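You operate a simulated robot arm through the tools that you are given. There is no shell and no other tool. Be economical: measure what you need, move in short steps, check, and stop when the job is done.

You run a simulated robot arm. Do the job below in one go: nothing can be reset, and whatever is moved stays where it is left.

## Task
Brush the brown potato clean and store it in the potato drawer.
Fine: put the black brush back, shut the potato drawer and slide the grey plate to its white mark for air.

Only the result counts: the job must be done as asked and must still hold three seconds after the hand-in. Knocking over, shifting, dropping, spilling or breaking anything else fails it.

## Robot
A 6-joint arm with a two-finger parallel gripper, fixed in place. Base frame: the origin is at the foot of the arm, x ahead of it, y to its left, z up; the work surface is at about z = 0.86. Units: m, rad, N and s.
With the tool pointing down near the work surface it reaches from about 0.46 to 0.88 m from the base axis. Its first joint turns from -2.007 to 2.007 rad. Payload 4.2 kg.
Tool frame: the origin (TCP) lies between the finger pads and is the grasp point; the fingertips stand 0.023 m ahead of it; z points along the fingers, y is the line along which they close. Largest opening 0.094 m; finger width 0.038, thickness 0.01; the body of the gripper, 0.054 by 0.096 m, starts 0.039 m behind the TCP.
Orientation is that of the tool frame in the base frame, as a unit quaternion [w, x, y, z]. With the fingers straight down and closing along the base's y, the tool's x points along the base's -x, its y along +y and its z along -z.

## Interface
- The arm moves only by the tool drive_tool. Its argument "plan" is a list of rows, each a list of 7 numbers: the shift along the base's x, y, z in m, then the turn, a rotation vector about the base's x, y, z in rad, then the gripper command, from -1 (fully open) to 1 (shut), values between in proportion. In form: [[x, y, z, rx, ry, rz, jaw], ...]. A call has 1 to 10 rows; each row shifts and turns the commanded pose from where the row before left it. Each row takes 0.2 s and may step no farther than 0.05 m and 0.15 rad from the row before; otherwise, or with a gripper value out of range, the whole call is refused. A pose out of reach is approached as far as the arm can. The call stops where the force on the tool passes 50 N (or 10 N more than at its start, if that is more) or the arm is blocked; 0.2 s more then pass. The fingers move at their own pace (about 0.108 m/s each) and stop on an object; they squeeze with about 44 N. The grip force told is the motor's: it shows also when the fingers shut on nothing. Time passes only in rows, and 0.2 s behind the last, so rows that do not move let the fingers close. It gives the time, the measured TCP pose, the force on the tool (base axes), the opening and the grip force at its end, in the units of the frame above (readings bear some noise).
- Cameras (640 x 400 px; columns grow to the right, rows downward): "scene" is fixed at [0.0493, -0.6487, 1.5915]; the picture's right is [0.80, -0.60, 0.00], its down [-0.39, -0.53, -0.75] and it looks along [0.45, 0.60, -0.66] (base axes); focal length 354 px, centre (320, 200). "wrist" rides on the gripper at [0.086, 0.016, -0.074] in the tool frame; the picture's right is [-0.18, 0.98, 0.00], its down [-0.58, -0.11, -0.81] and it looks along [-0.79, -0.15, 0.59] (tool axes); focal length 243 px, centre (320, 200).
- get_image(camera): a new picture of that camera. The clock stands still meanwhile.
- lift_body(by): slides the trunk up (or, below 0, down) by that many m; the arm rides with it, the base frame stays. It gives what a move gives, with no picture.
- probe_pixels(camera, pixels): for up to 12 pixels [column, row] of the newest picture of that camera ("zoom" is the newest enlarged one), the place [x, y, z] in the base frame of the surface seen there, good to about 0.002 m. The clock stands still meanwhile.
- close_up(camera, box): a new picture of the part [left, top, right, bottom] of that camera's present view, enlarged. The clock stands still meanwhile.
- job_done(): hands the job in; it is judged then, once.

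Go step by step. Measure first, check grasps and placings, and put right what went wrong. The budget is 80 turns and 38 pictures, counting those below and the enlarged ones. Unless the task says otherwise, let go and move clear before handing in, and close with one line.

The tools are called after "Emit:" as name(argument=value, ...) on one line, values as JSON. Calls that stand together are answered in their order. drive_tool: Moves the arm, as the interface text tells. Its arguments: {"type":"object","properties":{"plan":{"type":"array"}},"required":["plan"]} The other tools are called the same way: lift_body (by) slides the trunk up or down; get_image (camera) takes a picture; probe_pixels (camera, pixels) gives the place of the surface under pixels of a picture; close_up (camera, box) takes an enlarged picture of a part of a camera's view; job_done () hands the job in.

At the start:

```text
clock: 0.0
tcp_pos: [0.4959, -0.3466, 1.2293]
orientation: [0.0, 0.0, 1.0, 0.0]
force: [0.1, 0.4, 0.3]
finger_gap: 0.0938
grasp_force: 0.0
trunk travel left (down, up): [-0.775, 0.215]
```

scene: 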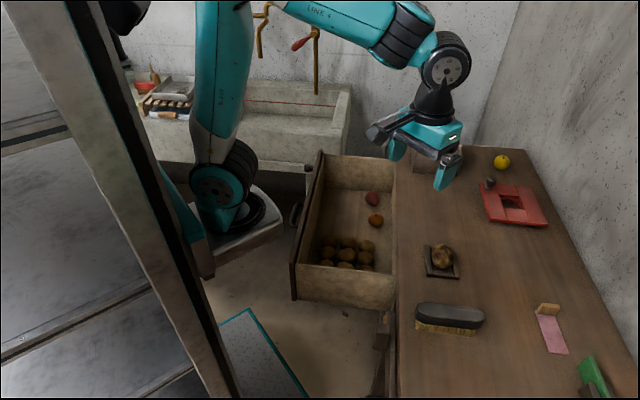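
wrist: 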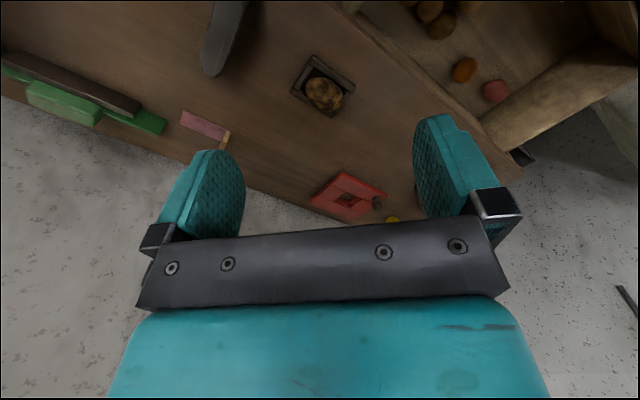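

The pictures show an open drawer of potatoes, a potato in a dark tray near (440,258) and a black brush near (450,318), but no grey plate with a white mark yet. I'll enlarge parts of the view to find it.

Emit:
close_up(camera="scene", box=[380, 220, 640, 400])

Emit:
close_up(camera="scene", box=[270, 130, 430, 400])

Emit:
close_up(camera="scene", box=[380, 120, 560, 240])

```text
2.22 times, centred on (510, 310) of scene
```

zoom: 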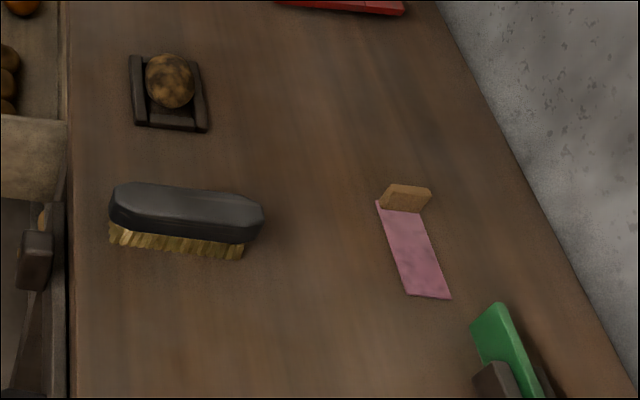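

```text
1.48 times, centred on (350, 265) of scene
```

zoom: 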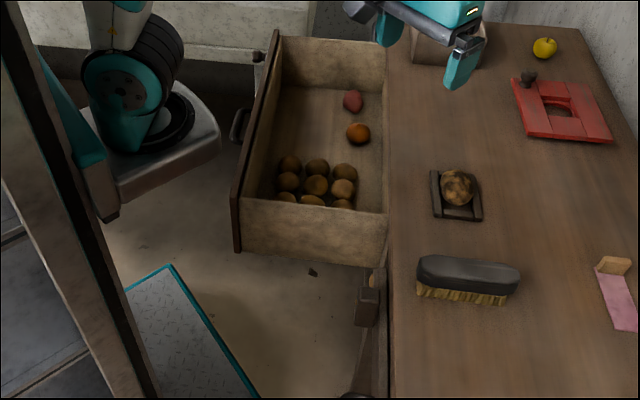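

```text
3.33 times, centred on (470, 180) of scene
```

zoom: 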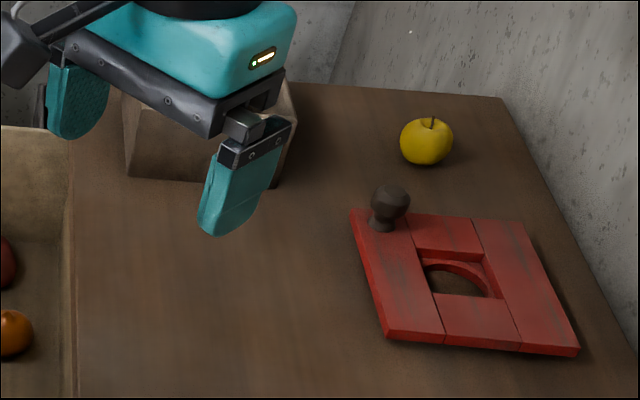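

The table holds the potato in a cradle, the brush, and fixtures such as the red board. Something also sits on the table's front near (378,335). I'll probe key places.

Emit:
get_image(camera="scene")

Emit:
probe_pixels(camera="scene", pixels=[[442, 256], [428, 275], [458, 277], [418, 308], [482, 316], [450, 310], [418, 328], [398, 300], [382, 335], [376, 375], [320, 156], [294, 295]])

Emit:
probe_pixels(camera="scene", pixels=[[295, 215], [345, 160], [393, 170], [390, 300], [350, 240], [345, 250], [372, 198], [375, 220], [380, 280], [310, 240], [340, 295], [300, 265]])

Emit:
close_up(camera="scene", box=[350, 290, 430, 400])

```text
32 pictures are left
```

scene: 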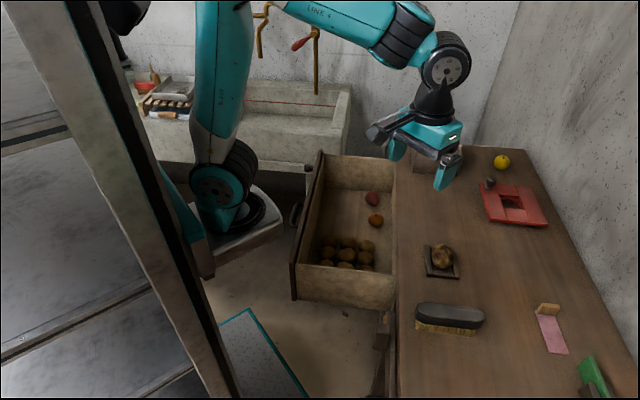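

```text
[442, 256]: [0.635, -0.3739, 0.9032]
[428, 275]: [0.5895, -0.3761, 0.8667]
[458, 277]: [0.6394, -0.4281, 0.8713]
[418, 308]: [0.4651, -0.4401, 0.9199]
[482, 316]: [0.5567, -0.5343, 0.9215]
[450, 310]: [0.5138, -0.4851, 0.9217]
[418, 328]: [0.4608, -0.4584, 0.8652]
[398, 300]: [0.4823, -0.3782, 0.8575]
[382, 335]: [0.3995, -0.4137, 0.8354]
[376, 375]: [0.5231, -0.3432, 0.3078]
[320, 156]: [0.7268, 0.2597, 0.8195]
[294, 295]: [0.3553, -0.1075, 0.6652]
```

```text
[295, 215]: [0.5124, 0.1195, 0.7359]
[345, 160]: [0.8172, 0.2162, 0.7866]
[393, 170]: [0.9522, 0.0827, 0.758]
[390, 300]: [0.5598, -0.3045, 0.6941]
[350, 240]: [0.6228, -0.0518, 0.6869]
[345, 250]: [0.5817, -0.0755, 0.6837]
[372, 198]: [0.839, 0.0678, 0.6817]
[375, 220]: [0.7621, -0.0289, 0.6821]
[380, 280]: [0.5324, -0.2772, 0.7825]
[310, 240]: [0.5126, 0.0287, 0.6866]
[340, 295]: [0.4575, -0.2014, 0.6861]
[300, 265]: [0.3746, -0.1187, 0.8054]
```

```text
3.64 times, centred on (390, 345) of scene
```

zoom: 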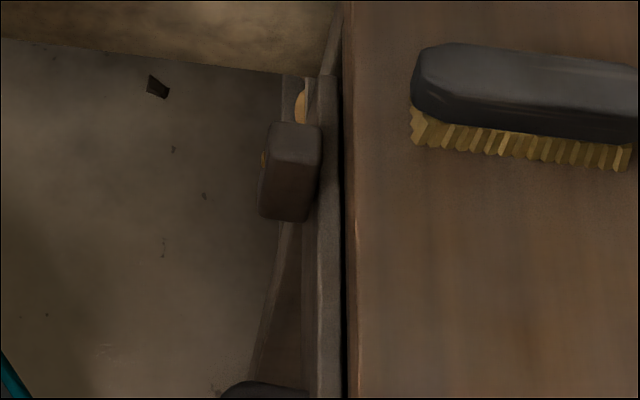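

The table edge runs along about (0.6,0.8) and the drawer opens towards (-0.8,0.6). A brown knob sits on the front near (0.40,-0.41,0.835). I'll turn the wrist to face the table front and look.

Emit:
drive_tool(plan=[[-0.03, 0.02, 0, 0, 0, -0.13, -1], [-0.03, 0.02, 0, 0, 0, -0.13, -1], [-0.03, 0.02, 0, 0, 0, -0.13, -1], [-0.03, 0.02, 0, 0, 0, -0.13, -1], [-0.03, 0.02, 0, 0, 0, -0.12, -1]])

Emit:
get_image(camera="wrist")

```text
clock: 1.2
tcp_pos: [0.3645, -0.264, 1.2174]
orientation: [-0.002, 0.315, 0.949, 0.001]
force: [0.4, 0.2, -0.4]
finger_gap: 0.0939
grasp_force: 0.1
out of reach, approached as far as the arm can: row 5
trunk travel left (down, up): [-0.775, 0.215]
```

```text
30 pictures are left
```

wrist: 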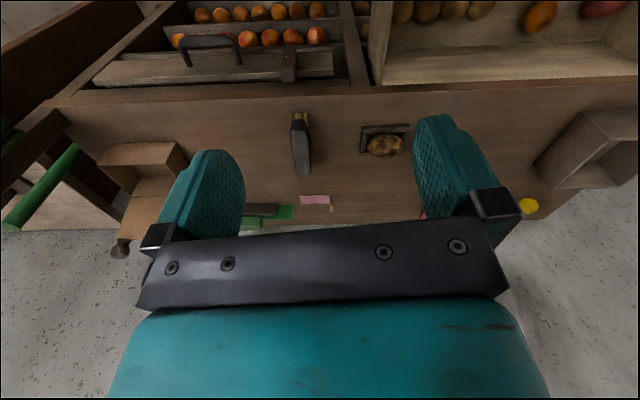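

The wrist picture is upside down: the table's front, with a rack of orange fruit and a handle, is at its top near (250,50). I'll enlarge that.

Emit:
close_up(camera="wrist", box=[40, 0, 380, 130])

Emit:
probe_pixels(camera="wrist", pixels=[[235, 60], [185, 45], [290, 65], [120, 70], [325, 60], [260, 40], [150, 95], [330, 95], [345, 40], [420, 70], [220, 15], [60, 50]])

```text
1.88 times, centred on (210, 65) of wrist
```

zoom: 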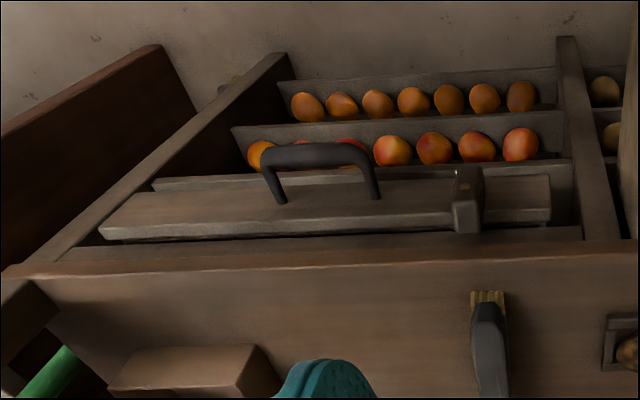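

```text
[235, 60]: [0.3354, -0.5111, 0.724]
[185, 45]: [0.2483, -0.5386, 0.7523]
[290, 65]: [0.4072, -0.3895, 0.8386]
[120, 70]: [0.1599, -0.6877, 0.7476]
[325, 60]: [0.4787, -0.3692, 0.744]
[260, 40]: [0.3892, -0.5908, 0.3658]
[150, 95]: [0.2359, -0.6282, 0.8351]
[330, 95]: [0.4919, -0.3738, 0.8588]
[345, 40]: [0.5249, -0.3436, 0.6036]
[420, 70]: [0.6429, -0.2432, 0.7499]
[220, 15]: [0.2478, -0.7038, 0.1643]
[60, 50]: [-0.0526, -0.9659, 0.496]
```

There is a closed front with a handle and a brown block at (0.407,-0.390,0.838). I need a frontal view, so I'll first probe the steel post in the scene to know the clear space.

Emit:
probe_pixels(camera="scene", pixels=[[100, 100], [140, 200], [200, 340], [60, 200], [250, 350], [180, 240], [40, 30], [200, 270], [60, 110], [100, 320], [20, 370], [230, 390]])

Emit:
drive_tool(plan=[[-0.028, -0.037, 0, 0, 0, 0, -1], [-0.028, -0.037, 0, 0, 0, 0, -1], [-0.028, -0.037, 0, 0, 0, 0, -1]])

```text
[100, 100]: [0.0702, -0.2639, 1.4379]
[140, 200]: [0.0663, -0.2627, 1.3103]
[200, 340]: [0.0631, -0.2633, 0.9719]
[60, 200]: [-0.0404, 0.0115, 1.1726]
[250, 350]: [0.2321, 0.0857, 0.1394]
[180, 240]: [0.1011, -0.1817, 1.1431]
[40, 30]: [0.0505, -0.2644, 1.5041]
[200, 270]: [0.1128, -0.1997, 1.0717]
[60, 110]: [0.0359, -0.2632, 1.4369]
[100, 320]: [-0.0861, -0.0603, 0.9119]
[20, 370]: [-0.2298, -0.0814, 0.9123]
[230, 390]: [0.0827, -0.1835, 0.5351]
```

```text
clock: 2.0
tcp_pos: [0.2789, -0.3756, 1.2194]
orientation: [0.0, 0.315, 0.949, 0.0]
force: [0.6, -0.2, 0.2]
finger_gap: 0.0942
grasp_force: 0.1
trunk travel left (down, up): [-0.775, 0.215]
```

The steel post is at about (0.07,-0.26), well clear of the arm. I'll lower the trunk and look at the front.

Emit:
lift_body(by=-0.2)

Emit:
get_image(camera="wrist")

```text
clock: 4.2
tcp_pos: [0.2781, -0.3761, 1.02]
orientation: [0.0, 0.315, 0.949, 0.0]
force: [-0.1, -0.2, 0.5]
finger_gap: 0.0938
grasp_force: 0.0
trunk travel left (down, up): [-0.575, 0.415]
```

```text
28 pictures are left
```

wrist: 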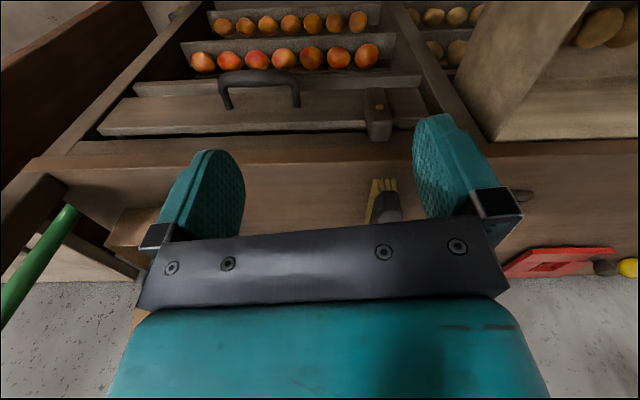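

The brown block, near (378,115), is attached to the closed front and has a brass dot. I'll enlarge it to look for a plate and a mark.

Emit:
close_up(camera="wrist", box=[240, 50, 480, 200])

Emit:
probe_pixels(camera="wrist", pixels=[[378, 105], [368, 130], [390, 130], [395, 95], [410, 110], [240, 75], [295, 80], [120, 125], [350, 120], [350, 95], [490, 195], [400, 150]])

```text
2.67 times, centred on (360, 125) of wrist
```

zoom: 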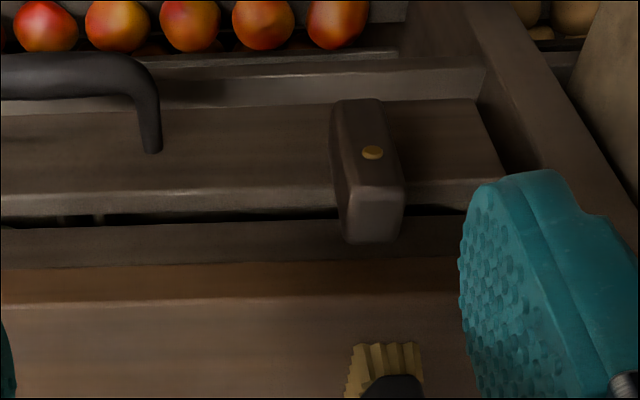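

```text
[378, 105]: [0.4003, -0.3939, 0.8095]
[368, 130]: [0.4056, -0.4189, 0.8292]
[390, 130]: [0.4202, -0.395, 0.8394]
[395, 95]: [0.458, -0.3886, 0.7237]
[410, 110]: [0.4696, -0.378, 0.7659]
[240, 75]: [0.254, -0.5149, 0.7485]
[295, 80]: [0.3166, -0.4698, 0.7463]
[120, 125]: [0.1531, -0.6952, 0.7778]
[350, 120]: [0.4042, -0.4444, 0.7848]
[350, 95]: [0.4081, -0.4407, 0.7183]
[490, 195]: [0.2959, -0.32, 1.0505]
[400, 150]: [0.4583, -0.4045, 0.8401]
```

That block is a turn latch on the other drawer, so I'll leave it alone. The grey plate is probably on the potato drawer's front, which I'll see once it is shut. Next I'll measure the brush and potato precisely.

Emit:
close_up(camera="scene", box=[400, 230, 500, 350])

```text
3.33 times, centred on (450, 290) of scene
```

zoom: 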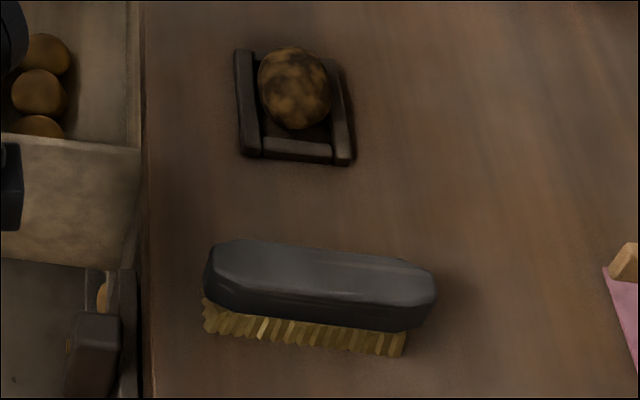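

Emit:
probe_pixels(camera="zoom", pixels=[[222, 246], [398, 262], [214, 285], [418, 308], [320, 252], [315, 290], [310, 312], [206, 312], [404, 340], [206, 330], [402, 354], [432, 290]])

Emit:
probe_pixels(camera="zoom", pixels=[[294, 52], [262, 85], [326, 90], [292, 90], [300, 122], [275, 65], [240, 60], [248, 145], [345, 155], [330, 65], [345, 120], [290, 150]])

```text
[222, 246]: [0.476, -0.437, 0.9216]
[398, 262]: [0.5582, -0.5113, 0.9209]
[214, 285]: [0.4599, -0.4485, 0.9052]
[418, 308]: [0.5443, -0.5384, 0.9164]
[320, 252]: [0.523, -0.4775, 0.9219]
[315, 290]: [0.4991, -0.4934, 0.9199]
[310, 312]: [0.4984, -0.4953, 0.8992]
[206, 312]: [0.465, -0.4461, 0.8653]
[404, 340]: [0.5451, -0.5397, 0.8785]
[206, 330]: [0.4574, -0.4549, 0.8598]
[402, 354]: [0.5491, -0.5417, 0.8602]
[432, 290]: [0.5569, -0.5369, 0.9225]
```

```text
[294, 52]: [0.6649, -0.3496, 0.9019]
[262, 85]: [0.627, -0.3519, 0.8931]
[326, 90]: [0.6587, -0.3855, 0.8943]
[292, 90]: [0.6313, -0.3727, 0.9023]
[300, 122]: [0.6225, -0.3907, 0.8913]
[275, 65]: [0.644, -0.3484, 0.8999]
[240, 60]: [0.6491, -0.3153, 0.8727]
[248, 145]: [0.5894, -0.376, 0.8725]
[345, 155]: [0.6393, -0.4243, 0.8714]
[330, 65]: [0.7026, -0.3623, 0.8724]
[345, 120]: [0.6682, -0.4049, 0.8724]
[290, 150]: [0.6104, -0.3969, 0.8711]
```

The brush lies with its long axis along (0.715,-0.70), centre about (0.515,-0.488), top 0.921. The potato is at about (0.642,-0.370), top 0.903. I'll move above the brush with the fingers across it.

Emit:
drive_tool(plan=[[0.0395, -0.0187, 0, 0, 0, -0.068, -1], [0.0395, -0.0187, 0, 0, 0, -0.068, -1], [0.0395, -0.0187, 0, 0, 0, 0, -1], [0.0395, -0.0187, 0, 0, 0, 0, -1], [0.0395, -0.0187, 0, 0, 0, 0, -1], [0.0395, -0.0187, 0, 0, 0, 0, -1], [0, 0, -0.03, 0, 0, 0, -1], [0, 0, 0, 0, 0, 0, -1]])

Emit:
close_up(camera="scene", box=[380, 200, 540, 360])

Emit:
get_image(camera="wrist")

```text
clock: 6.0
tcp_pos: [0.5191, -0.4863, 0.9871]
orientation: [0.0, 0.378, 0.926, 0.001]
force: [0.4, -0.9, 0.1]
finger_gap: 0.094
grasp_force: 0.1
trunk travel left (down, up): [-0.575, 0.415]
```

```text
2.50 times, centred on (460, 280) of scene
```

zoom: 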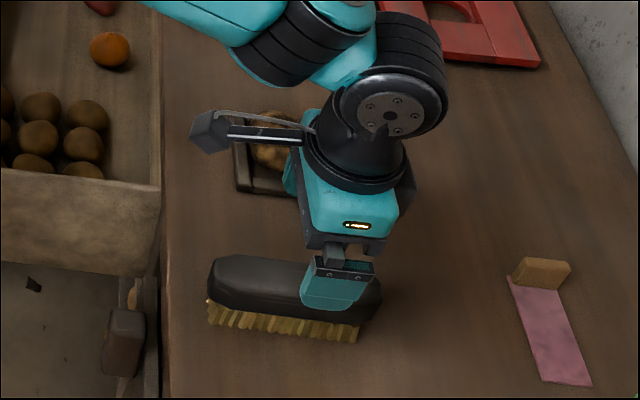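

```text
24 pictures are left
```

wrist: 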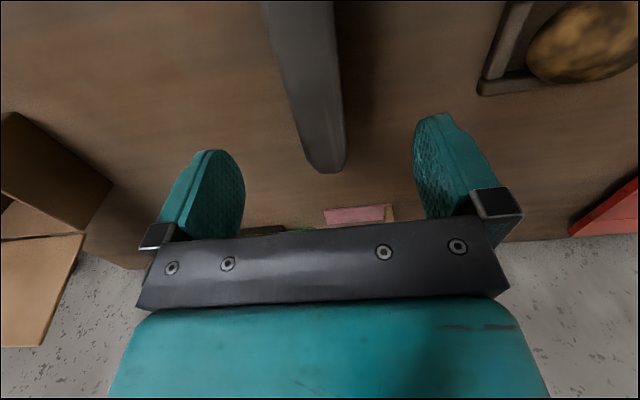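

The brush is seen between the fingers at (300,80). I'll probe its edges to refine the centre and angle.

Emit:
probe_pixels(camera="wrist", pixels=[[270, 8], [330, 8], [285, 60], [335, 60], [300, 120], [340, 120], [325, 168], [310, 40], [318, 130], [487, 85], [545, 78], [530, 20]])

```text
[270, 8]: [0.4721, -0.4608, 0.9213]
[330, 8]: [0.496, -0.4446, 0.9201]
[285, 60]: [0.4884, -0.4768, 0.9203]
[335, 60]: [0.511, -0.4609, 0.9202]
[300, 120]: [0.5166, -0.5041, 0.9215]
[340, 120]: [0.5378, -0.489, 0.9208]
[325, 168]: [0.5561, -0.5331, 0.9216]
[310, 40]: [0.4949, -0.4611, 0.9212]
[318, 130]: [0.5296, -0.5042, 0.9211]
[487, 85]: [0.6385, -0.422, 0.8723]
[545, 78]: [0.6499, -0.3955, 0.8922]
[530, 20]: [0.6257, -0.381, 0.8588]
```

The grasp line fits within 2 mm. I'll nudge, descend and close.

Emit:
drive_tool(plan=[[-0.004, 0.002, -0.03, 0, 0, -0.015, -1], [0, 0, -0.03, 0, 0, 0, -1], [0, 0, -0.019, 0, 0, 0, -1], [0, 0, 0, 0, 0, 0, -1], [0, 0, 0, 0, 0, 0, 1], [0, 0, 0, 0, 0, 0, 1], [0, 0, 0, 0, 0, 0, 1]])

```text
clock: 7.6
tcp_pos: [0.5121, -0.4847, 0.9082]
orientation: [0.0, 0.386, 0.923, 0.001]
force: [0.6, -0.6, -0.4]
finger_gap: 0.0357
grasp_force: 43.8
trunk travel left (down, up): [-0.575, 0.415]
```

The brush is held (gap 0.036, TCP 0.5121,-0.4847,0.908 as its home). I'll lift it and carry it above the potato.

Emit:
drive_tool(plan=[[0, 0, 0.04, 0, 0, 0, 1], [0, 0, 0.04, 0, 0, 0, 1], [0.033, 0.029, 0, 0, 0, 0, 1], [0.033, 0.029, 0, 0, 0, 0, 1], [0.033, 0.029, 0, 0, 0, 0, 1], [0.031, 0.028, 0, 0, 0, 0, 1], [0, 0, -0.015, 0, 0, 0, 1], [0, 0, 0, 0, 0, 0, 1]])

Emit:
close_up(camera="scene", box=[380, 180, 540, 340])

```text
clock: 9.4
tcp_pos: [0.6428, -0.3725, 0.9744]
orientation: [0.0, 0.386, 0.922, 0.0]
force: [0.4, -0.1, -1.4]
finger_gap: 0.0356
grasp_force: 43.5
trunk travel left (down, up): [-0.575, 0.415]
```

```text
2.50 times, centred on (460, 260) of scene
```

zoom: 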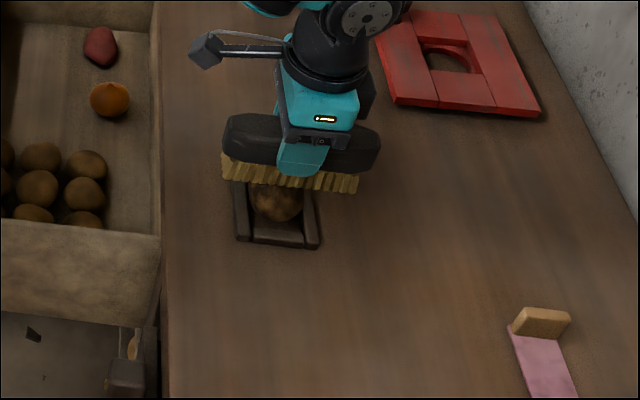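

The brush hangs level over the potato. I'll lower it to light contact.

Emit:
drive_tool(plan=[[0, 0, -0.012, 0, 0, 0, 1], [0, 0, -0.006, 0, 0, 0, 1], [0, 0, -0.003, 0, 0, 0, 1], [0, 0, -0.003, 0, 0, 0, 1], [0, 0, 0, 0, 0, 0, 1]])

```text
clock: 10.6
tcp_pos: [0.6427, -0.3705, 0.9541]
orientation: [0.003, 0.385, 0.923, 0.0]
force: [0.5, 5.8, 30.7]
finger_gap: 0.0357
grasp_force: 44.0
trunk travel left (down, up): [-0.575, 0.415]
```

There is 31 N of contact at 0.954. I'll ease up 2 mm and stroke along the brush's length.

Emit:
drive_tool(plan=[[0, 0, 0.0025, 0, 0, 0, 1], [0.011, -0.011, 0, 0, 0, 0, 1], [0.011, -0.011, 0, 0, 0, 0, 1], [-0.011, 0.011, 0, 0, 0, 0, 1], [-0.011, 0.011, 0, 0, 0, 0, 1], [-0.011, 0.011, 0, 0, 0, 0, 1], [-0.011, 0.011, 0, 0, 0, 0, 1], [0.011, -0.011, 0, 0, 0, 0, 1], [0.011, -0.011, 0, 0, 0, 0, 1]])

Emit:
close_up(camera="scene", box=[400, 210, 480, 290])

```text
clock: 12.6
tcp_pos: [0.6406, -0.3705, 0.9547]
orientation: [-0.001, 0.386, 0.923, 0.001]
force: [-6.5, 6.9, 18.1]
finger_gap: 0.0356
grasp_force: 44.1
trunk travel left (down, up): [-0.575, 0.415]
```

```text
5.00 times, centred on (440, 250) of scene
```

zoom: 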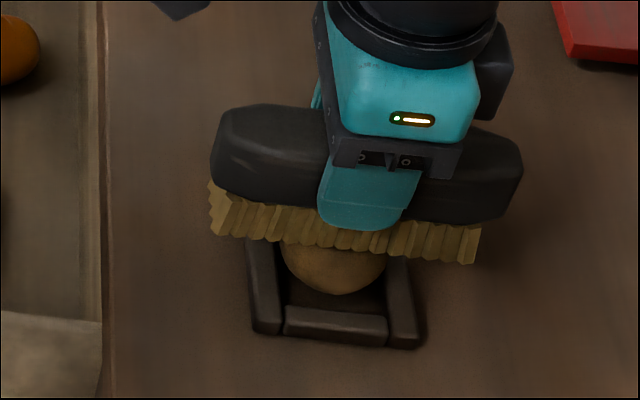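

The visible part of the potato at (335,265) already looks lighter. I'll do another set of strokes, then lift away and look.

Emit:
drive_tool(plan=[[0.012, -0.012, 0, 0, 0, 0, 1], [0.012, -0.012, 0, 0, 0, 0, 1], [-0.012, 0.012, 0, 0, 0, 0, 1], [-0.012, 0.012, 0, 0, 0, 0, 1], [-0.012, 0.012, 0, 0, 0, 0, 1], [-0.012, 0.012, 0, 0, 0, 0, 1], [0.012, -0.012, 0, 0, 0, 0, 1], [0.012, -0.012, 0, 0, 0, 0, 1], [0, 0, 0.03, 0, 0, 0, 1]])

Emit:
drive_tool(plan=[[-0.032, -0.0285, 0.01, 0, 0, 0, 1], [-0.0325, -0.0285, 0, 0, 0, 0, 1], [-0.0325, -0.0285, 0, 0, 0, 0, 1], [-0.033, -0.0295, 0, 0, 0, 0, 1], [0, 0, 0, 0, 0, 0, 1]])

Emit:
close_up(camera="scene", box=[400, 220, 500, 340])

```text
clock: 14.6
tcp_pos: [0.6436, -0.3736, 0.9822]
orientation: [-0.002, 0.385, 0.923, 0.001]
force: [0.8, 0.2, -2.6]
finger_gap: 0.0357
grasp_force: 43.7
trunk travel left (down, up): [-0.575, 0.415]
```

```text
clock: 15.8
tcp_pos: [0.514, -0.4821, 0.9978]
orientation: [0.001, 0.385, 0.923, 0.0]
force: [-0.1, -0.3, -0.4]
finger_gap: 0.0357
grasp_force: 44.0
trunk travel left (down, up): [-0.575, 0.415]
```

```text
3.33 times, centred on (450, 280) of scene
```

zoom: 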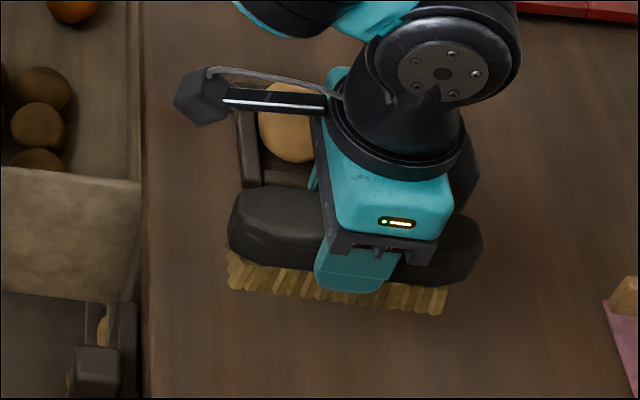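

The potato is clean (tan, no dark patches). I'll set the brush back at its original place.

Emit:
drive_tool(plan=[[-0.001, -0.002, -0.04, 0, 0, 0, 1], [0, 0, -0.035, 0, 0, 0, 1], [0, 0, -0.008, 0, 0, 0, 1], [0, 0, 0, 0, 0, 0, 1]])

```text
clock: 16.8
tcp_pos: [0.5092, -0.4877, 0.9109]
orientation: [-0.001, 0.386, 0.923, 0.0]
force: [-0.3, 0.1, -0.9]
finger_gap: 0.0356
grasp_force: 44.4
trunk travel left (down, up): [-0.575, 0.415]
```

Emit:
drive_tool(plan=[[0.0025, 0.0025, -0.0015, 0, 0, 0, 1], [0, 0, -0.0015, 0, 0, 0, 1], [0, 0, 0, 0, 0, 0, 1]])

```text
clock: 17.6
tcp_pos: [0.513, -0.4849, 0.9087]
orientation: [0.0, 0.386, 0.922, 0.0]
force: [0.3, -1.2, 1.7]
finger_gap: 0.0358
grasp_force: 44.6
trunk travel left (down, up): [-0.575, 0.415]
```

The brush touches the table at its home. I'll release it and rise.

Emit:
drive_tool(plan=[[0, 0, 0, 0, 0, 0, -0.2], [0, 0, 0, 0, 0, 0, -0.2], [0, 0, 0.03, 0, 0, 0, -0.2], [0, 0, 0.05, 0, 0, 0, -1], [0, 0, 0.05, 0, 0, 0, -1], [0, 0, 0.02, 0, 0, 0.1, -1]])

Emit:
drive_tool(plan=[[0, 0, 0, 0, 0, 0.147, -1], [0, 0, 0, 0, 0, 0.147, -1], [0.005, 0.005, 0, 0, 0, 0.147, -1], [0.005, 0.005, 0, 0, 0, 0.147, -1], [0.005, 0.005, 0, 0, 0, 0.147, -1], [0.005, 0.005, 0, 0, 0, 0.147, -1], [0.005, 0.005, 0, 0, 0, 0.147, -1], [0.005, 0.005, 0, 0, 0, 0.147, -1], [0.005, 0.005, 0, 0, 0, 0.147, -1], [0.005, 0.005, 0, 0, 0, 0.147, -1]])

Emit:
get_image(camera="wrist")

Emit:
close_up(camera="scene", box=[400, 220, 500, 340])

```text
clock: 19.0
tcp_pos: [0.514, -0.4857, 1.0574]
orientation: [0.0, 0.339, 0.941, 0.0]
force: [0.1, -0.4, -0.5]
finger_gap: 0.0941
grasp_force: 0.1
trunk travel left (down, up): [-0.575, 0.415]
```

```text
clock: 21.2
tcp_pos: [0.5546, -0.4452, 1.0585]
orientation: [0.0, -0.38, 0.925, 0.0]
force: [0.4, 0.1, 0.0]
finger_gap: 0.0941
grasp_force: 0.3
trunk travel left (down, up): [-0.575, 0.415]
```

```text
20 pictures are left
```

wrist: 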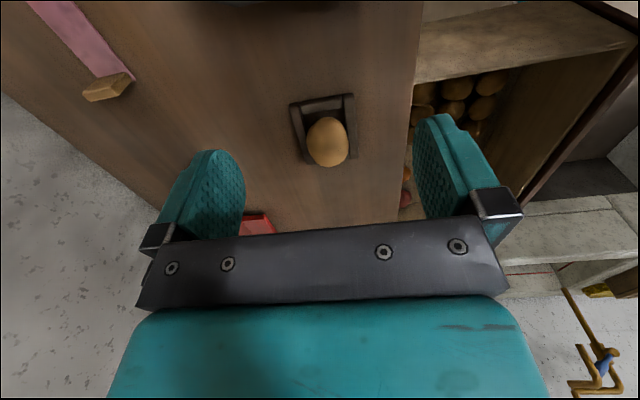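

```text
3.33 times, centred on (450, 280) of scene
```

zoom: 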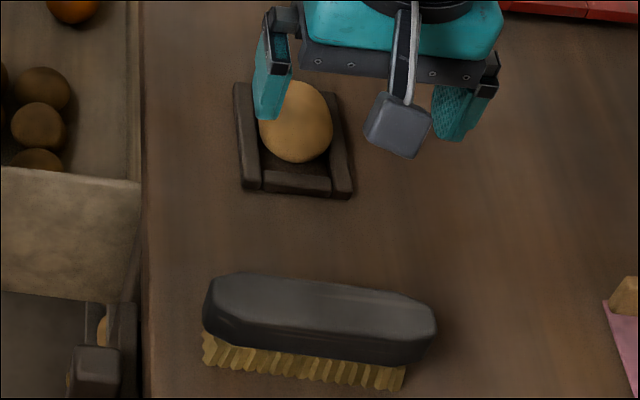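

The brush is back as before. The potato is clean and sits at (327,140) in the wrist view. I'll probe its outline.

Emit:
probe_pixels(camera="wrist", pixels=[[327, 140], [309, 142], [346, 142], [327, 119], [327, 164], [315, 125], [340, 158], [298, 120], [350, 120], [325, 105], [300, 155], [354, 154]])

Emit:
probe_pixels(camera="zoom", pixels=[[297, 122], [264, 125], [330, 125], [295, 158], [300, 85]])

```text
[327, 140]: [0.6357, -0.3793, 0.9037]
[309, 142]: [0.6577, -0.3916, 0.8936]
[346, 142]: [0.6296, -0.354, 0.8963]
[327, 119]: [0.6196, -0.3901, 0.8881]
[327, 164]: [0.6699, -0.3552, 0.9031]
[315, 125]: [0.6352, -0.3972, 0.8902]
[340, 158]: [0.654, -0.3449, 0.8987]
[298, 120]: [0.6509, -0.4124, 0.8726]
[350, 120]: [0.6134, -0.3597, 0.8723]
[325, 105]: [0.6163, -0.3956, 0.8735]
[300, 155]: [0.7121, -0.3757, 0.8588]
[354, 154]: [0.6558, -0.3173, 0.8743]
```

```text
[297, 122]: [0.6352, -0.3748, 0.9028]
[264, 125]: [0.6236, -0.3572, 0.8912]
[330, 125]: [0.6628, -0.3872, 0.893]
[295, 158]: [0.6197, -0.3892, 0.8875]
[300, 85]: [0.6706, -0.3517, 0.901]
```

The potato centre is about (0.645,-0.371), width about 0.05, with walls at 0.873. I'll move over it and stop above first.

Emit:
drive_tool(plan=[[0.03, 0.025, -0.02, 0, 0, 0, -1], [0.03, 0.025, -0.02, 0, 0, 0, -1], [0.0304, 0.0242, -0.02, 0, 0, 0, -1], [0, 0, -0.04, 0, 0, 0, -1], [0, 0, -0.03, 0, 0, 0, -1], [0, 0, 0, 0, 0, 0, -1]])

```text
clock: 22.6
tcp_pos: [0.6448, -0.3708, 0.927]
orientation: [0.0, -0.38, 0.925, 0.0]
force: [-1.4, 0.1, 0.9]
finger_gap: 0.0942
grasp_force: 0.2
trunk travel left (down, up): [-0.575, 0.415]
```

Emit:
drive_tool(plan=[[0, 0, -0.02, 0, 0, 0, -1], [0, 0, -0.008, 0, 0, 0, -1], [0, 0, 0, 0, 0, 0, -1], [0, 0, 0, 0, 0, 0, 1], [0, 0, 0, 0, 0, 0, 1], [0, 0, 0, 0, 0, 0, 1], [0, 0, 0.01, 0, 0, 0, 1], [0, 0, 0.03, 0, 0, 0, 1], [0, 0, 0.04, 0, 0, 0, 1]])

Emit:
get_image(camera="scene")

```text
clock: 24.6
tcp_pos: [0.6443, -0.3708, 0.9809]
orientation: [-0.001, -0.379, 0.925, 0.001]
force: [0.4, 0.5, -0.4]
finger_gap: 0.0503
grasp_force: 44.3
trunk travel left (down, up): [-0.575, 0.415]
```

```text
18 pictures are left
```

scene: 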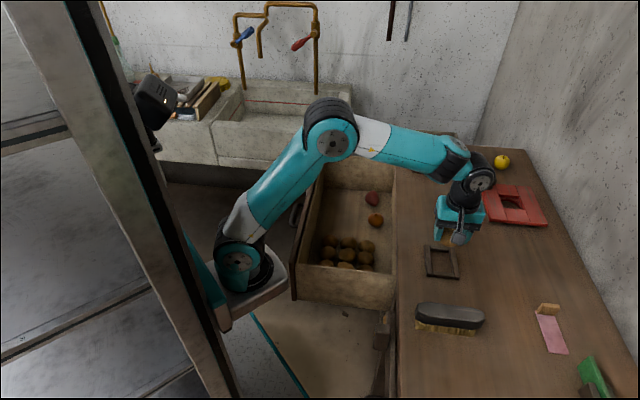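

The potato is held (gap 0.050). I'll probe the drawer's interior for a free spot.

Emit:
probe_pixels(camera="scene", pixels=[[345, 215], [335, 200], [350, 190], [355, 225], [375, 221], [372, 199], [348, 243], [328, 243], [365, 247], [322, 158], [394, 265], [300, 264]])

Emit:
close_up(camera="scene", box=[280, 140, 410, 310])

```text
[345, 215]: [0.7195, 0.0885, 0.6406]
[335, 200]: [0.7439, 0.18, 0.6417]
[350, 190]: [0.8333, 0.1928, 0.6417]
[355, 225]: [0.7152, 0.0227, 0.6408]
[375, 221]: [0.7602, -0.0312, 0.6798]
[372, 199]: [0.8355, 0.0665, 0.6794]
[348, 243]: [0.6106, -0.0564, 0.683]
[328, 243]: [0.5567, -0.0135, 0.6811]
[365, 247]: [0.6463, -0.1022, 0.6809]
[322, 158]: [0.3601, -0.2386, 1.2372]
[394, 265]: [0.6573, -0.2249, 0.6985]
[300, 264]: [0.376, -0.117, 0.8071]
```

```text
2.35 times, centred on (345, 225) of scene
```

zoom: 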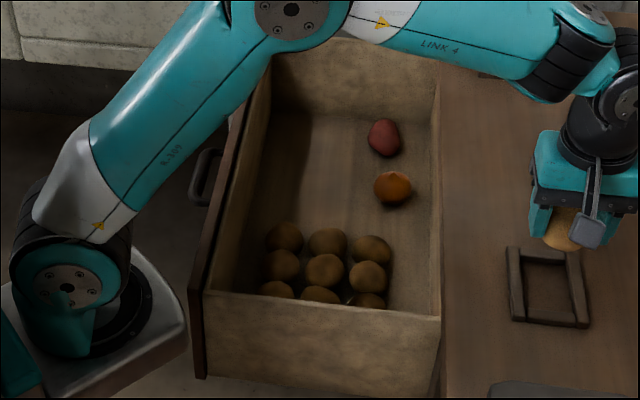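

The drawer floor is at z = 0.641. A clear spot lies at about (0.664,0.052), between the potatoes and the orange. I'll carry the potato above it.

Emit:
drive_tool(plan=[[0.002, 0.047, 0, 0, 0, 0, 1], [0.002, 0.047, 0, 0, 0, 0, 1], [0.002, 0.047, 0, 0, 0, 0, 1], [0.002, 0.047, 0, 0, 0, 0, 1], [0.002, 0.047, 0, 0, 0, 0, 1], [0.002, 0.047, 0, 0, 0, 0, 1], [0.002, 0.047, 0, 0, 0, 0, 1], [0.002, 0.047, 0, 0, 0, 0, 1], [0.004, 0.047, 0, 0, 0, 0, 1], [0, 0, -0.03, 0, 0, 0, 1]])

Emit:
get_image(camera="scene")

```text
clock: 26.8
tcp_pos: [0.6651, 0.0525, 0.9552]
orientation: [0.0, -0.378, 0.926, 0.0]
force: [-0.3, 0.1, -0.3]
finger_gap: 0.0503
grasp_force: 44.4
trunk travel left (down, up): [-0.575, 0.415]
```

```text
16 pictures are left
```

scene: 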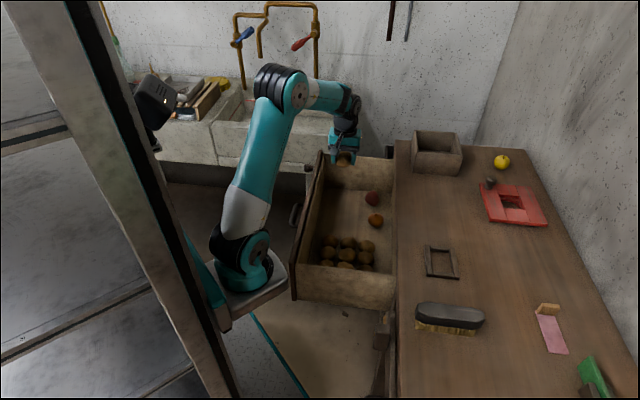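

The forearm is well clear of the drawer walls. I'll lower the potato in.

Emit:
drive_tool(plan=[[0, 0, -0.045, 0, 0, 0, 1], [0, 0, -0.045, 0, 0, 0, 1], [0, 0, -0.045, 0, 0, 0, 1], [0, 0, -0.045, 0, 0, 0, 1], [0, 0, -0.045, 0, 0, 0, 1], [0, 0, -0.02, 0, 0, 0, 1], [0, 0, -0.015, 0, 0, 0, 1], [0, 0, 0, 0, 0, 0, 1]])

```text
clock: 28.6
tcp_pos: [0.6609, 0.0535, 0.6918]
orientation: [0.0, -0.379, 0.925, 0.0]
force: [-0.3, -0.5, -0.8]
finger_gap: 0.0502
grasp_force: 43.7
trunk travel left (down, up): [-0.575, 0.415]
```

Emit:
drive_tool(plan=[[0, 0, -0.005, 0, 0, 0, 1], [0, 0, -0.004, 0, 0, 0, 1], [0, 0, -0.003, 0, 0, 0, 1], [0, 0, 0, 0, 0, 0, 1]])

```text
clock: 29.6
tcp_pos: [0.663, 0.0511, 0.6831]
orientation: [0.002, -0.378, 0.926, 0.0]
force: [-5.3, -4.5, 33.0]
finger_gap: 0.0503
grasp_force: 44.1
trunk travel left (down, up): [-0.575, 0.415]
```

The potato touches the floor at 0.683. I'll ease up, release and rise.

Emit:
drive_tool(plan=[[0, 0, 0.002, 0, 0, 0, 1], [0, 0, 0, 0, 0, 0, 0.3], [0, 0, 0, 0, 0, 0, -0.2], [0, 0, 0, 0, 0, 0, -0.2], [0, 0, 0.04, 0, 0, 0, -0.2], [0, 0, 0.05, 0, 0, 0, -0.2], [0, 0, 0.05, 0, 0, 0, -0.2], [0, 0, 0.05, 0, 0, 0, -0.2], [0, 0, 0.05, 0, 0, 0, -0.2], [0, 0, 0.04, 0, 0, 0, -0.2]])

Emit:
close_up(camera="scene", box=[280, 140, 410, 310])

Emit:
get_image(camera="wrist")

```text
clock: 31.8
tcp_pos: [0.6635, 0.0512, 0.9624]
orientation: [0.0, -0.379, 0.925, -0.001]
force: [0.5, -0.3, -0.2]
finger_gap: 0.0564
grasp_force: 0.0
trunk travel left (down, up): [-0.575, 0.415]
```

```text
2.35 times, centred on (345, 225) of scene
```

zoom: 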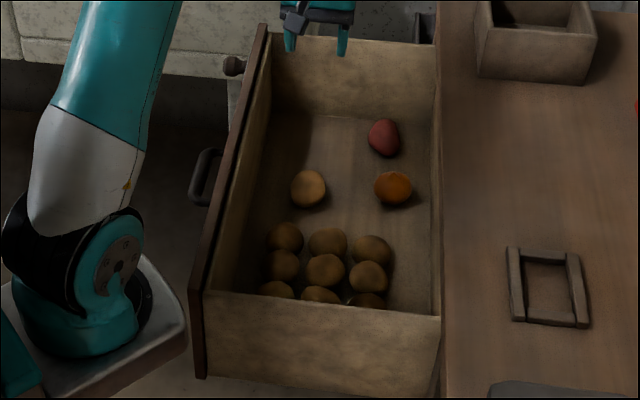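

```text
14 pictures are left
```

wrist: 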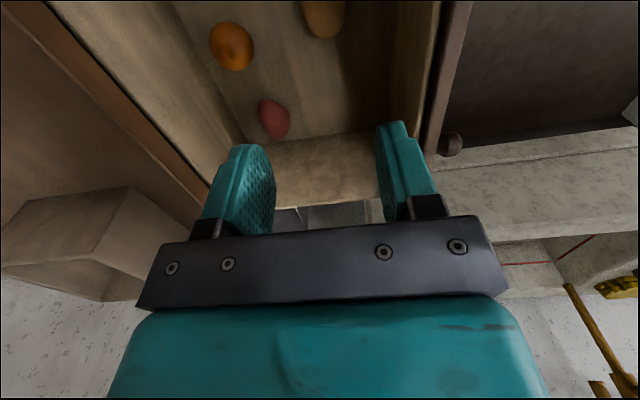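

The potato lies in the drawer. The drawer front shows a handle at zoom (205,178) and a round knob at (235,65). I'll probe them.

Emit:
probe_pixels(camera="zoom", pixels=[[205, 178], [195, 200], [213, 152], [235, 65], [228, 66], [262, 30], [195, 290], [205, 290], [225, 180], [240, 100], [232, 90], [232, 110]])

Emit:
probe_pixels(camera="wrist", pixels=[[452, 145], [445, 145], [460, 15], [435, 140], [470, 5]])

```text
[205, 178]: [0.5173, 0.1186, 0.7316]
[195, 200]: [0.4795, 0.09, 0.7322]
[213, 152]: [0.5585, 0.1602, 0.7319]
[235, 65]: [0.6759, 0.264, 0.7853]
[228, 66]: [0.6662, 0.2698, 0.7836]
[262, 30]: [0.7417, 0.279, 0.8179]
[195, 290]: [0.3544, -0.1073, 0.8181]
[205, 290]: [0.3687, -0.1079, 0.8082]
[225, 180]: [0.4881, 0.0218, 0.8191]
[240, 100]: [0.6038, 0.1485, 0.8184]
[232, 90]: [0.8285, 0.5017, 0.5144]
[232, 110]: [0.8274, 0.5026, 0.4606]
```

```text
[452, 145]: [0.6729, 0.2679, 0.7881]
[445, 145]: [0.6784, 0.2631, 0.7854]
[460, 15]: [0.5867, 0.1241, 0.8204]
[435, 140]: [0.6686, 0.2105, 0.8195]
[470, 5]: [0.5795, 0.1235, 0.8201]
```

The front runs at 45°: outer face n = 0.3265 (n along (0.707,-0.707)), centre u ≈ 0.45, handle at z = 0.732, knob at u = 0.665. The other drawer's shut face is at n ≈ 0.599. I'll turn to face the table and go in front of the drawer with the fingers shut.

Emit:
drive_tool(plan=[[-0.015, 0.007, 0, 0, 0, -0.142, 1], [-0.015, 0.007, 0, 0, 0, -0.142, 1], [-0.015, 0.007, 0, 0, 0, -0.142, 1], [-0.015, 0.007, 0, 0, 0, -0.142, 1], [-0.015, 0.007, 0, 0, 0, -0.142, 1], [-0.015, 0.007, 0, 0, 0, -0.142, 1], [-0.015, 0.007, 0, 0, 0, -0.142, 1], [-0.015, 0.007, 0, 0, 0, -0.142, 1], [-0.015, 0.008, 0, 0, 0, -0.142, 1], [-0.015, 0.008, 0, 0, 0, -0.142, 1]])

Emit:
drive_tool(plan=[[0, 0, 0, 0, 0, -0.143, 1], [0, 0, 0, -0.1, -0.1, 0, 1], [0, 0, 0, -0.1, -0.1, 0, 1], [0, 0, 0, 0, 0, 0, 1]])

Emit:
get_image(camera="wrist")

```text
clock: 34.0
tcp_pos: [0.5162, 0.1239, 0.9604]
orientation: [0.001, 0.316, 0.949, 0.001]
force: [0.3, 0.3, -0.4]
finger_gap: 0.0
grasp_force: 42.3
trunk travel left (down, up): [-0.575, 0.415]
```

```text
clock: 35.0
tcp_pos: [0.5146, 0.1232, 0.9601]
orientation: [0.131, 0.379, 0.914, -0.054]
force: [-0.1, 0.2, 0.3]
finger_gap: 0.0
grasp_force: 42.0
trunk travel left (down, up): [-0.575, 0.415]
```

```text
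13 pictures are left
```

wrist: 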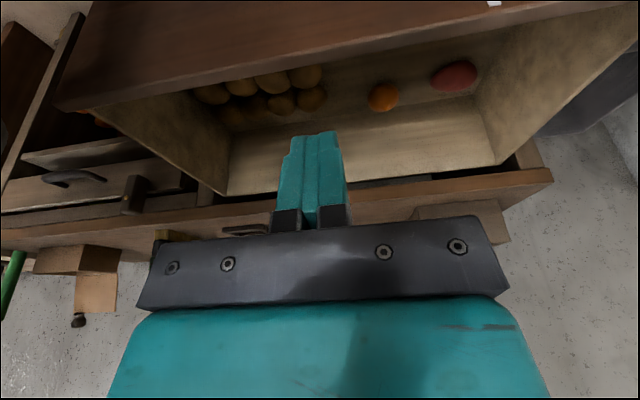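

The tilt is right (tool z leans to +n). A white spot shows at the top edge (493,2) on the drawer's face, so the plate is there. I'll go down in front of the panel, above the handle.

Emit:
drive_tool(plan=[[0, 0, -0.045, 0, 0, 0, 1], [0, 0, -0.045, 0, 0, 0, 1], [0, 0, -0.045, 0, 0, 0, 1], [0, 0, -0.035, 0, 0, 0, 1], [0, 0, 0, 0, 0, 0, 1]])

Emit:
get_image(camera="wrist")

```text
clock: 36.2
tcp_pos: [0.5122, 0.1228, 0.7905]
orientation: [0.13, 0.379, 0.915, -0.053]
force: [0.6, -0.2, 0.3]
finger_gap: 0.0
grasp_force: 42.3
trunk travel left (down, up): [-0.575, 0.415]
```

```text
12 pictures are left
```

wrist: 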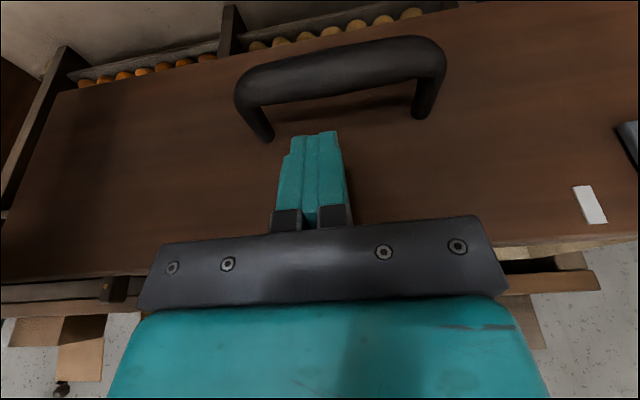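

The white mark at (590,205) and the grey plate at (630,140) are on the potato drawer's face. I'll probe them, then push the drawer shut slowly.

Emit:
probe_pixels(camera="wrist", pixels=[[590, 205], [578, 188], [592, 186], [590, 223], [606, 221], [622, 125], [637, 130], [637, 155], [632, 140], [500, 200]])

Emit:
drive_tool(plan=[[0.0141, -0.0141, 0, 0, 0, 0, 1], [0.0141, -0.0141, 0, 0, 0, 0, 1], [0.0141, -0.0141, 0, 0, 0, 0, 1], [0.0141, -0.0141, 0, 0, 0, 0, 1], [0.0141, -0.0141, 0, 0, 0, 0, 1], [0.0141, -0.0141, 0, 0, 0, 0, 1], [0.0141, -0.0141, 0, 0, 0, 0, 1], [0.0141, -0.0141, 0, 0, 0, 0, 1]])

```text
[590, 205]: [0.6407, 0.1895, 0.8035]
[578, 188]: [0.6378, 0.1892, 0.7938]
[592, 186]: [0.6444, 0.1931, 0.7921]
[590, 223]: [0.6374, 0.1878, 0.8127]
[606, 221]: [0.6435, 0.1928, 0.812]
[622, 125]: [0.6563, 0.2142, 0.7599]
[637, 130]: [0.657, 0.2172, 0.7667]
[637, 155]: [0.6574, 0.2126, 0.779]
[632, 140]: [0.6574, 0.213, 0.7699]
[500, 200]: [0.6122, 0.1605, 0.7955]
```

```text
clock: 38.0
tcp_pos: [0.6267, 0.0113, 0.7933]
orientation: [0.131, 0.379, 0.914, -0.054]
force: [0.3, 0.5, 0.4]
finger_gap: 0.0
grasp_force: 42.4
trunk travel left (down, up): [-0.575, 0.415]
```

No push force shows yet, so the drawer glides freely or I need a check after the rest. I'll continue towards the shut position.

Emit:
drive_tool(plan=[[0.0141, -0.0141, 0, 0, 0, 0, 1], [0.0141, -0.0141, 0, 0, 0, 0, 1], [0.0141, -0.0141, 0, 0, 0, 0, 1], [0.0141, -0.0141, 0, 0, 0, 0, 1], [0.0141, -0.0141, 0, 0, 0, 0, 1], [0.01, -0.01, 0, 0, 0, 0, 1], [0.007, -0.007, 0, 0, 0, 0, 1], [0, 0, 0, 0, 0, 0, 1]])

Emit:
get_image(camera="scene")

```text
clock: 39.8
tcp_pos: [0.7138, -0.0768, 0.7913]
orientation: [0.13, 0.379, 0.914, -0.054]
force: [0.1, -0.5, -0.1]
finger_gap: 0.0001
grasp_force: 42.9
trunk travel left (down, up): [-0.575, 0.415]
```

```text
11 pictures are left
```

scene: 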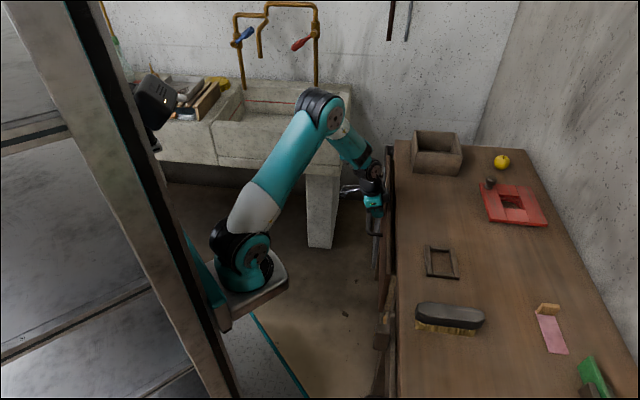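

The drawer is nearly shut (face near column 385). I'll push the last bit in small steps until it resists.

Emit:
drive_tool(plan=[[0.004, -0.004, 0, 0, 0, 0, 1], [0.004, -0.004, 0, 0, 0, 0, 1], [0.003, -0.003, 0, 0, 0, 0, 1], [0.003, -0.003, 0, 0, 0, 0, 1], [0.003, -0.003, 0, 0, 0, 0, 1], [0.003, -0.003, 0, 0, 0, 0, 1]])

```text
clock: 40.9
tcp_pos: [0.7244, -0.087, 0.7898]
orientation: [0.122, 0.373, 0.918, -0.052]
force: [-14.0, 14.1, 9.1]
finger_gap: 0.0003
grasp_force: 41.9
trunk travel left (down, up): [-0.575, 0.415]
stopped in row 5: the force on the tool passed its limit (the readings are from after the stop); the commanded pose is now the measured one
```

It resisted at n = 0.574, matching the expected shut position. I'll back off along the normal and look at the front.

Emit:
drive_tool(plan=[[-0.02, 0.02, 0, 0, 0, 0, 1], [-0.03, 0.03, 0, 0, 0, 0, 1], [-0.03, 0.03, 0, 0, 0, 0, 1], [0.02, 0.08, 0, 0, 0, 0, 1]])

```text
refused: row 4 steps farther than a row can; nothing moved
```

Emit:
drive_tool(plan=[[-0.02, 0.02, 0, 0, 0, 0, 1], [-0.03, 0.03, 0, 0, 0, 0, 1], [-0.03, 0.03, 0, 0, 0, 0, 1], [-0.02, 0.02, 0, 0, 0, 0, 1], [0.03, 0.03, 0, 0, 0, 0, 1], [0.03, 0.03, 0, 0, 0, 0, 1], [0.03, 0.03, 0, 0, 0, 0, 1], [0, 0, 0, 0, 0, 0, 1]])

Emit:
get_image(camera="wrist")

```text
clock: 42.7
tcp_pos: [0.7135, 0.1002, 0.7901]
orientation: [0.123, 0.375, 0.917, -0.054]
force: [0.4, 0.2, -0.8]
finger_gap: 0.0001
grasp_force: 42.4
trunk travel left (down, up): [-0.575, 0.415]
```

```text
10 pictures are left
```

wrist: 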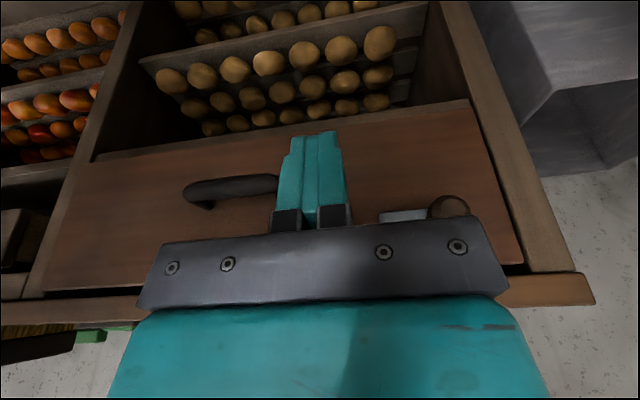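

The drawer is shut and the plate shows at (405,215) with its knob at (448,206), partly hidden by the gripper. I'll raise a little for a clear view.

Emit:
drive_tool(plan=[[-0.01, 0.01, 0.04, 0, 0, 0, 1], [-0.01, 0.01, 0.05, 0, 0, 0, 1], [0, 0, 0, 0, 0, 0, 1]])

Emit:
close_up(camera="wrist", box=[280, 70, 560, 245])

```text
refused: row 2 steps farther than a row can; nothing moved
```

```text
2.29 times, centred on (420, 158) of wrist
```

zoom: 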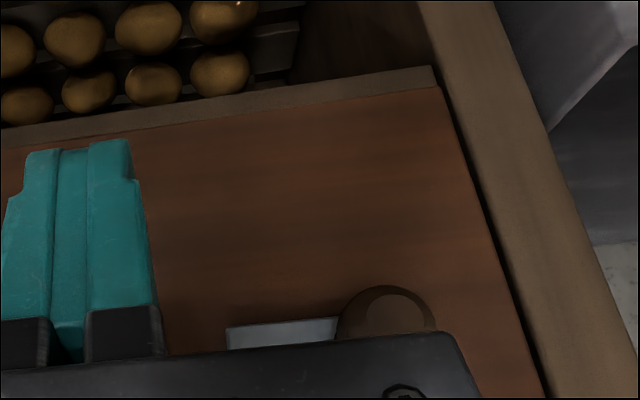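

Emit:
drive_tool(plan=[[-0.01, 0.01, 0.04, 0, 0, 0, 1], [-0.01, 0.01, 0.04, 0, 0, 0, 1], [0, 0, 0.02, 0, 0, 0, 1], [0, 0, 0, 0, 0, 0, 1]])

Emit:
close_up(camera="wrist", box=[280, 40, 560, 215])

```text
clock: 43.7
tcp_pos: [0.6915, 0.1195, 0.8893]
orientation: [0.122, 0.376, 0.917, -0.054]
force: [0.4, -0.1, 0.7]
finger_gap: 0.0
grasp_force: 42.6
trunk travel left (down, up): [-0.575, 0.415]
```

```text
2.29 times, centred on (420, 128) of wrist
```

zoom: 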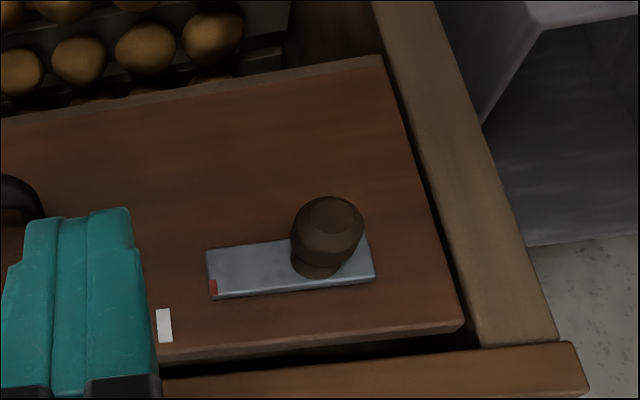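

Now it is clear: the grey plate carries a red tick at zoom (212,287), which must slide left to the white mark at (164,325). I'll probe both and the knob.

Emit:
probe_pixels(camera="zoom", pixels=[[212, 287], [210, 296], [217, 290], [164, 325], [158, 310], [170, 312], [162, 342], [330, 235], [325, 215], [295, 225], [360, 220], [250, 270]])

Emit:
probe_pixels(camera="zoom", pixels=[[372, 275], [300, 270], [340, 268], [208, 255], [370, 240], [430, 340], [300, 345], [420, 240], [80, 230]])

```text
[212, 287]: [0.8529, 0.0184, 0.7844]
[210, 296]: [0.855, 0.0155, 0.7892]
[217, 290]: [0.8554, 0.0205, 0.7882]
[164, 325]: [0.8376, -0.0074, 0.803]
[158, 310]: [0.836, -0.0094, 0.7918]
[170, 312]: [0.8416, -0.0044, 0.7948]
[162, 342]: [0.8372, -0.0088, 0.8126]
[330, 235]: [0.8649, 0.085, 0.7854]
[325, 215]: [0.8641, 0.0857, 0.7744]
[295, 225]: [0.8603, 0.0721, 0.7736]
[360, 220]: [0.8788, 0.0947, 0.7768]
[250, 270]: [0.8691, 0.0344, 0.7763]
```

```text
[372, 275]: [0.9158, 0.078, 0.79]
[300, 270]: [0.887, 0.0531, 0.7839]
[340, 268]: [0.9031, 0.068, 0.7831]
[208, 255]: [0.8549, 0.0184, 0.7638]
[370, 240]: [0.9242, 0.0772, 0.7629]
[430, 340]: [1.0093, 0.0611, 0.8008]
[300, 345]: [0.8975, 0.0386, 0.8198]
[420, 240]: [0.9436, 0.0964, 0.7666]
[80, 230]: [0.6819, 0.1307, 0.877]
```

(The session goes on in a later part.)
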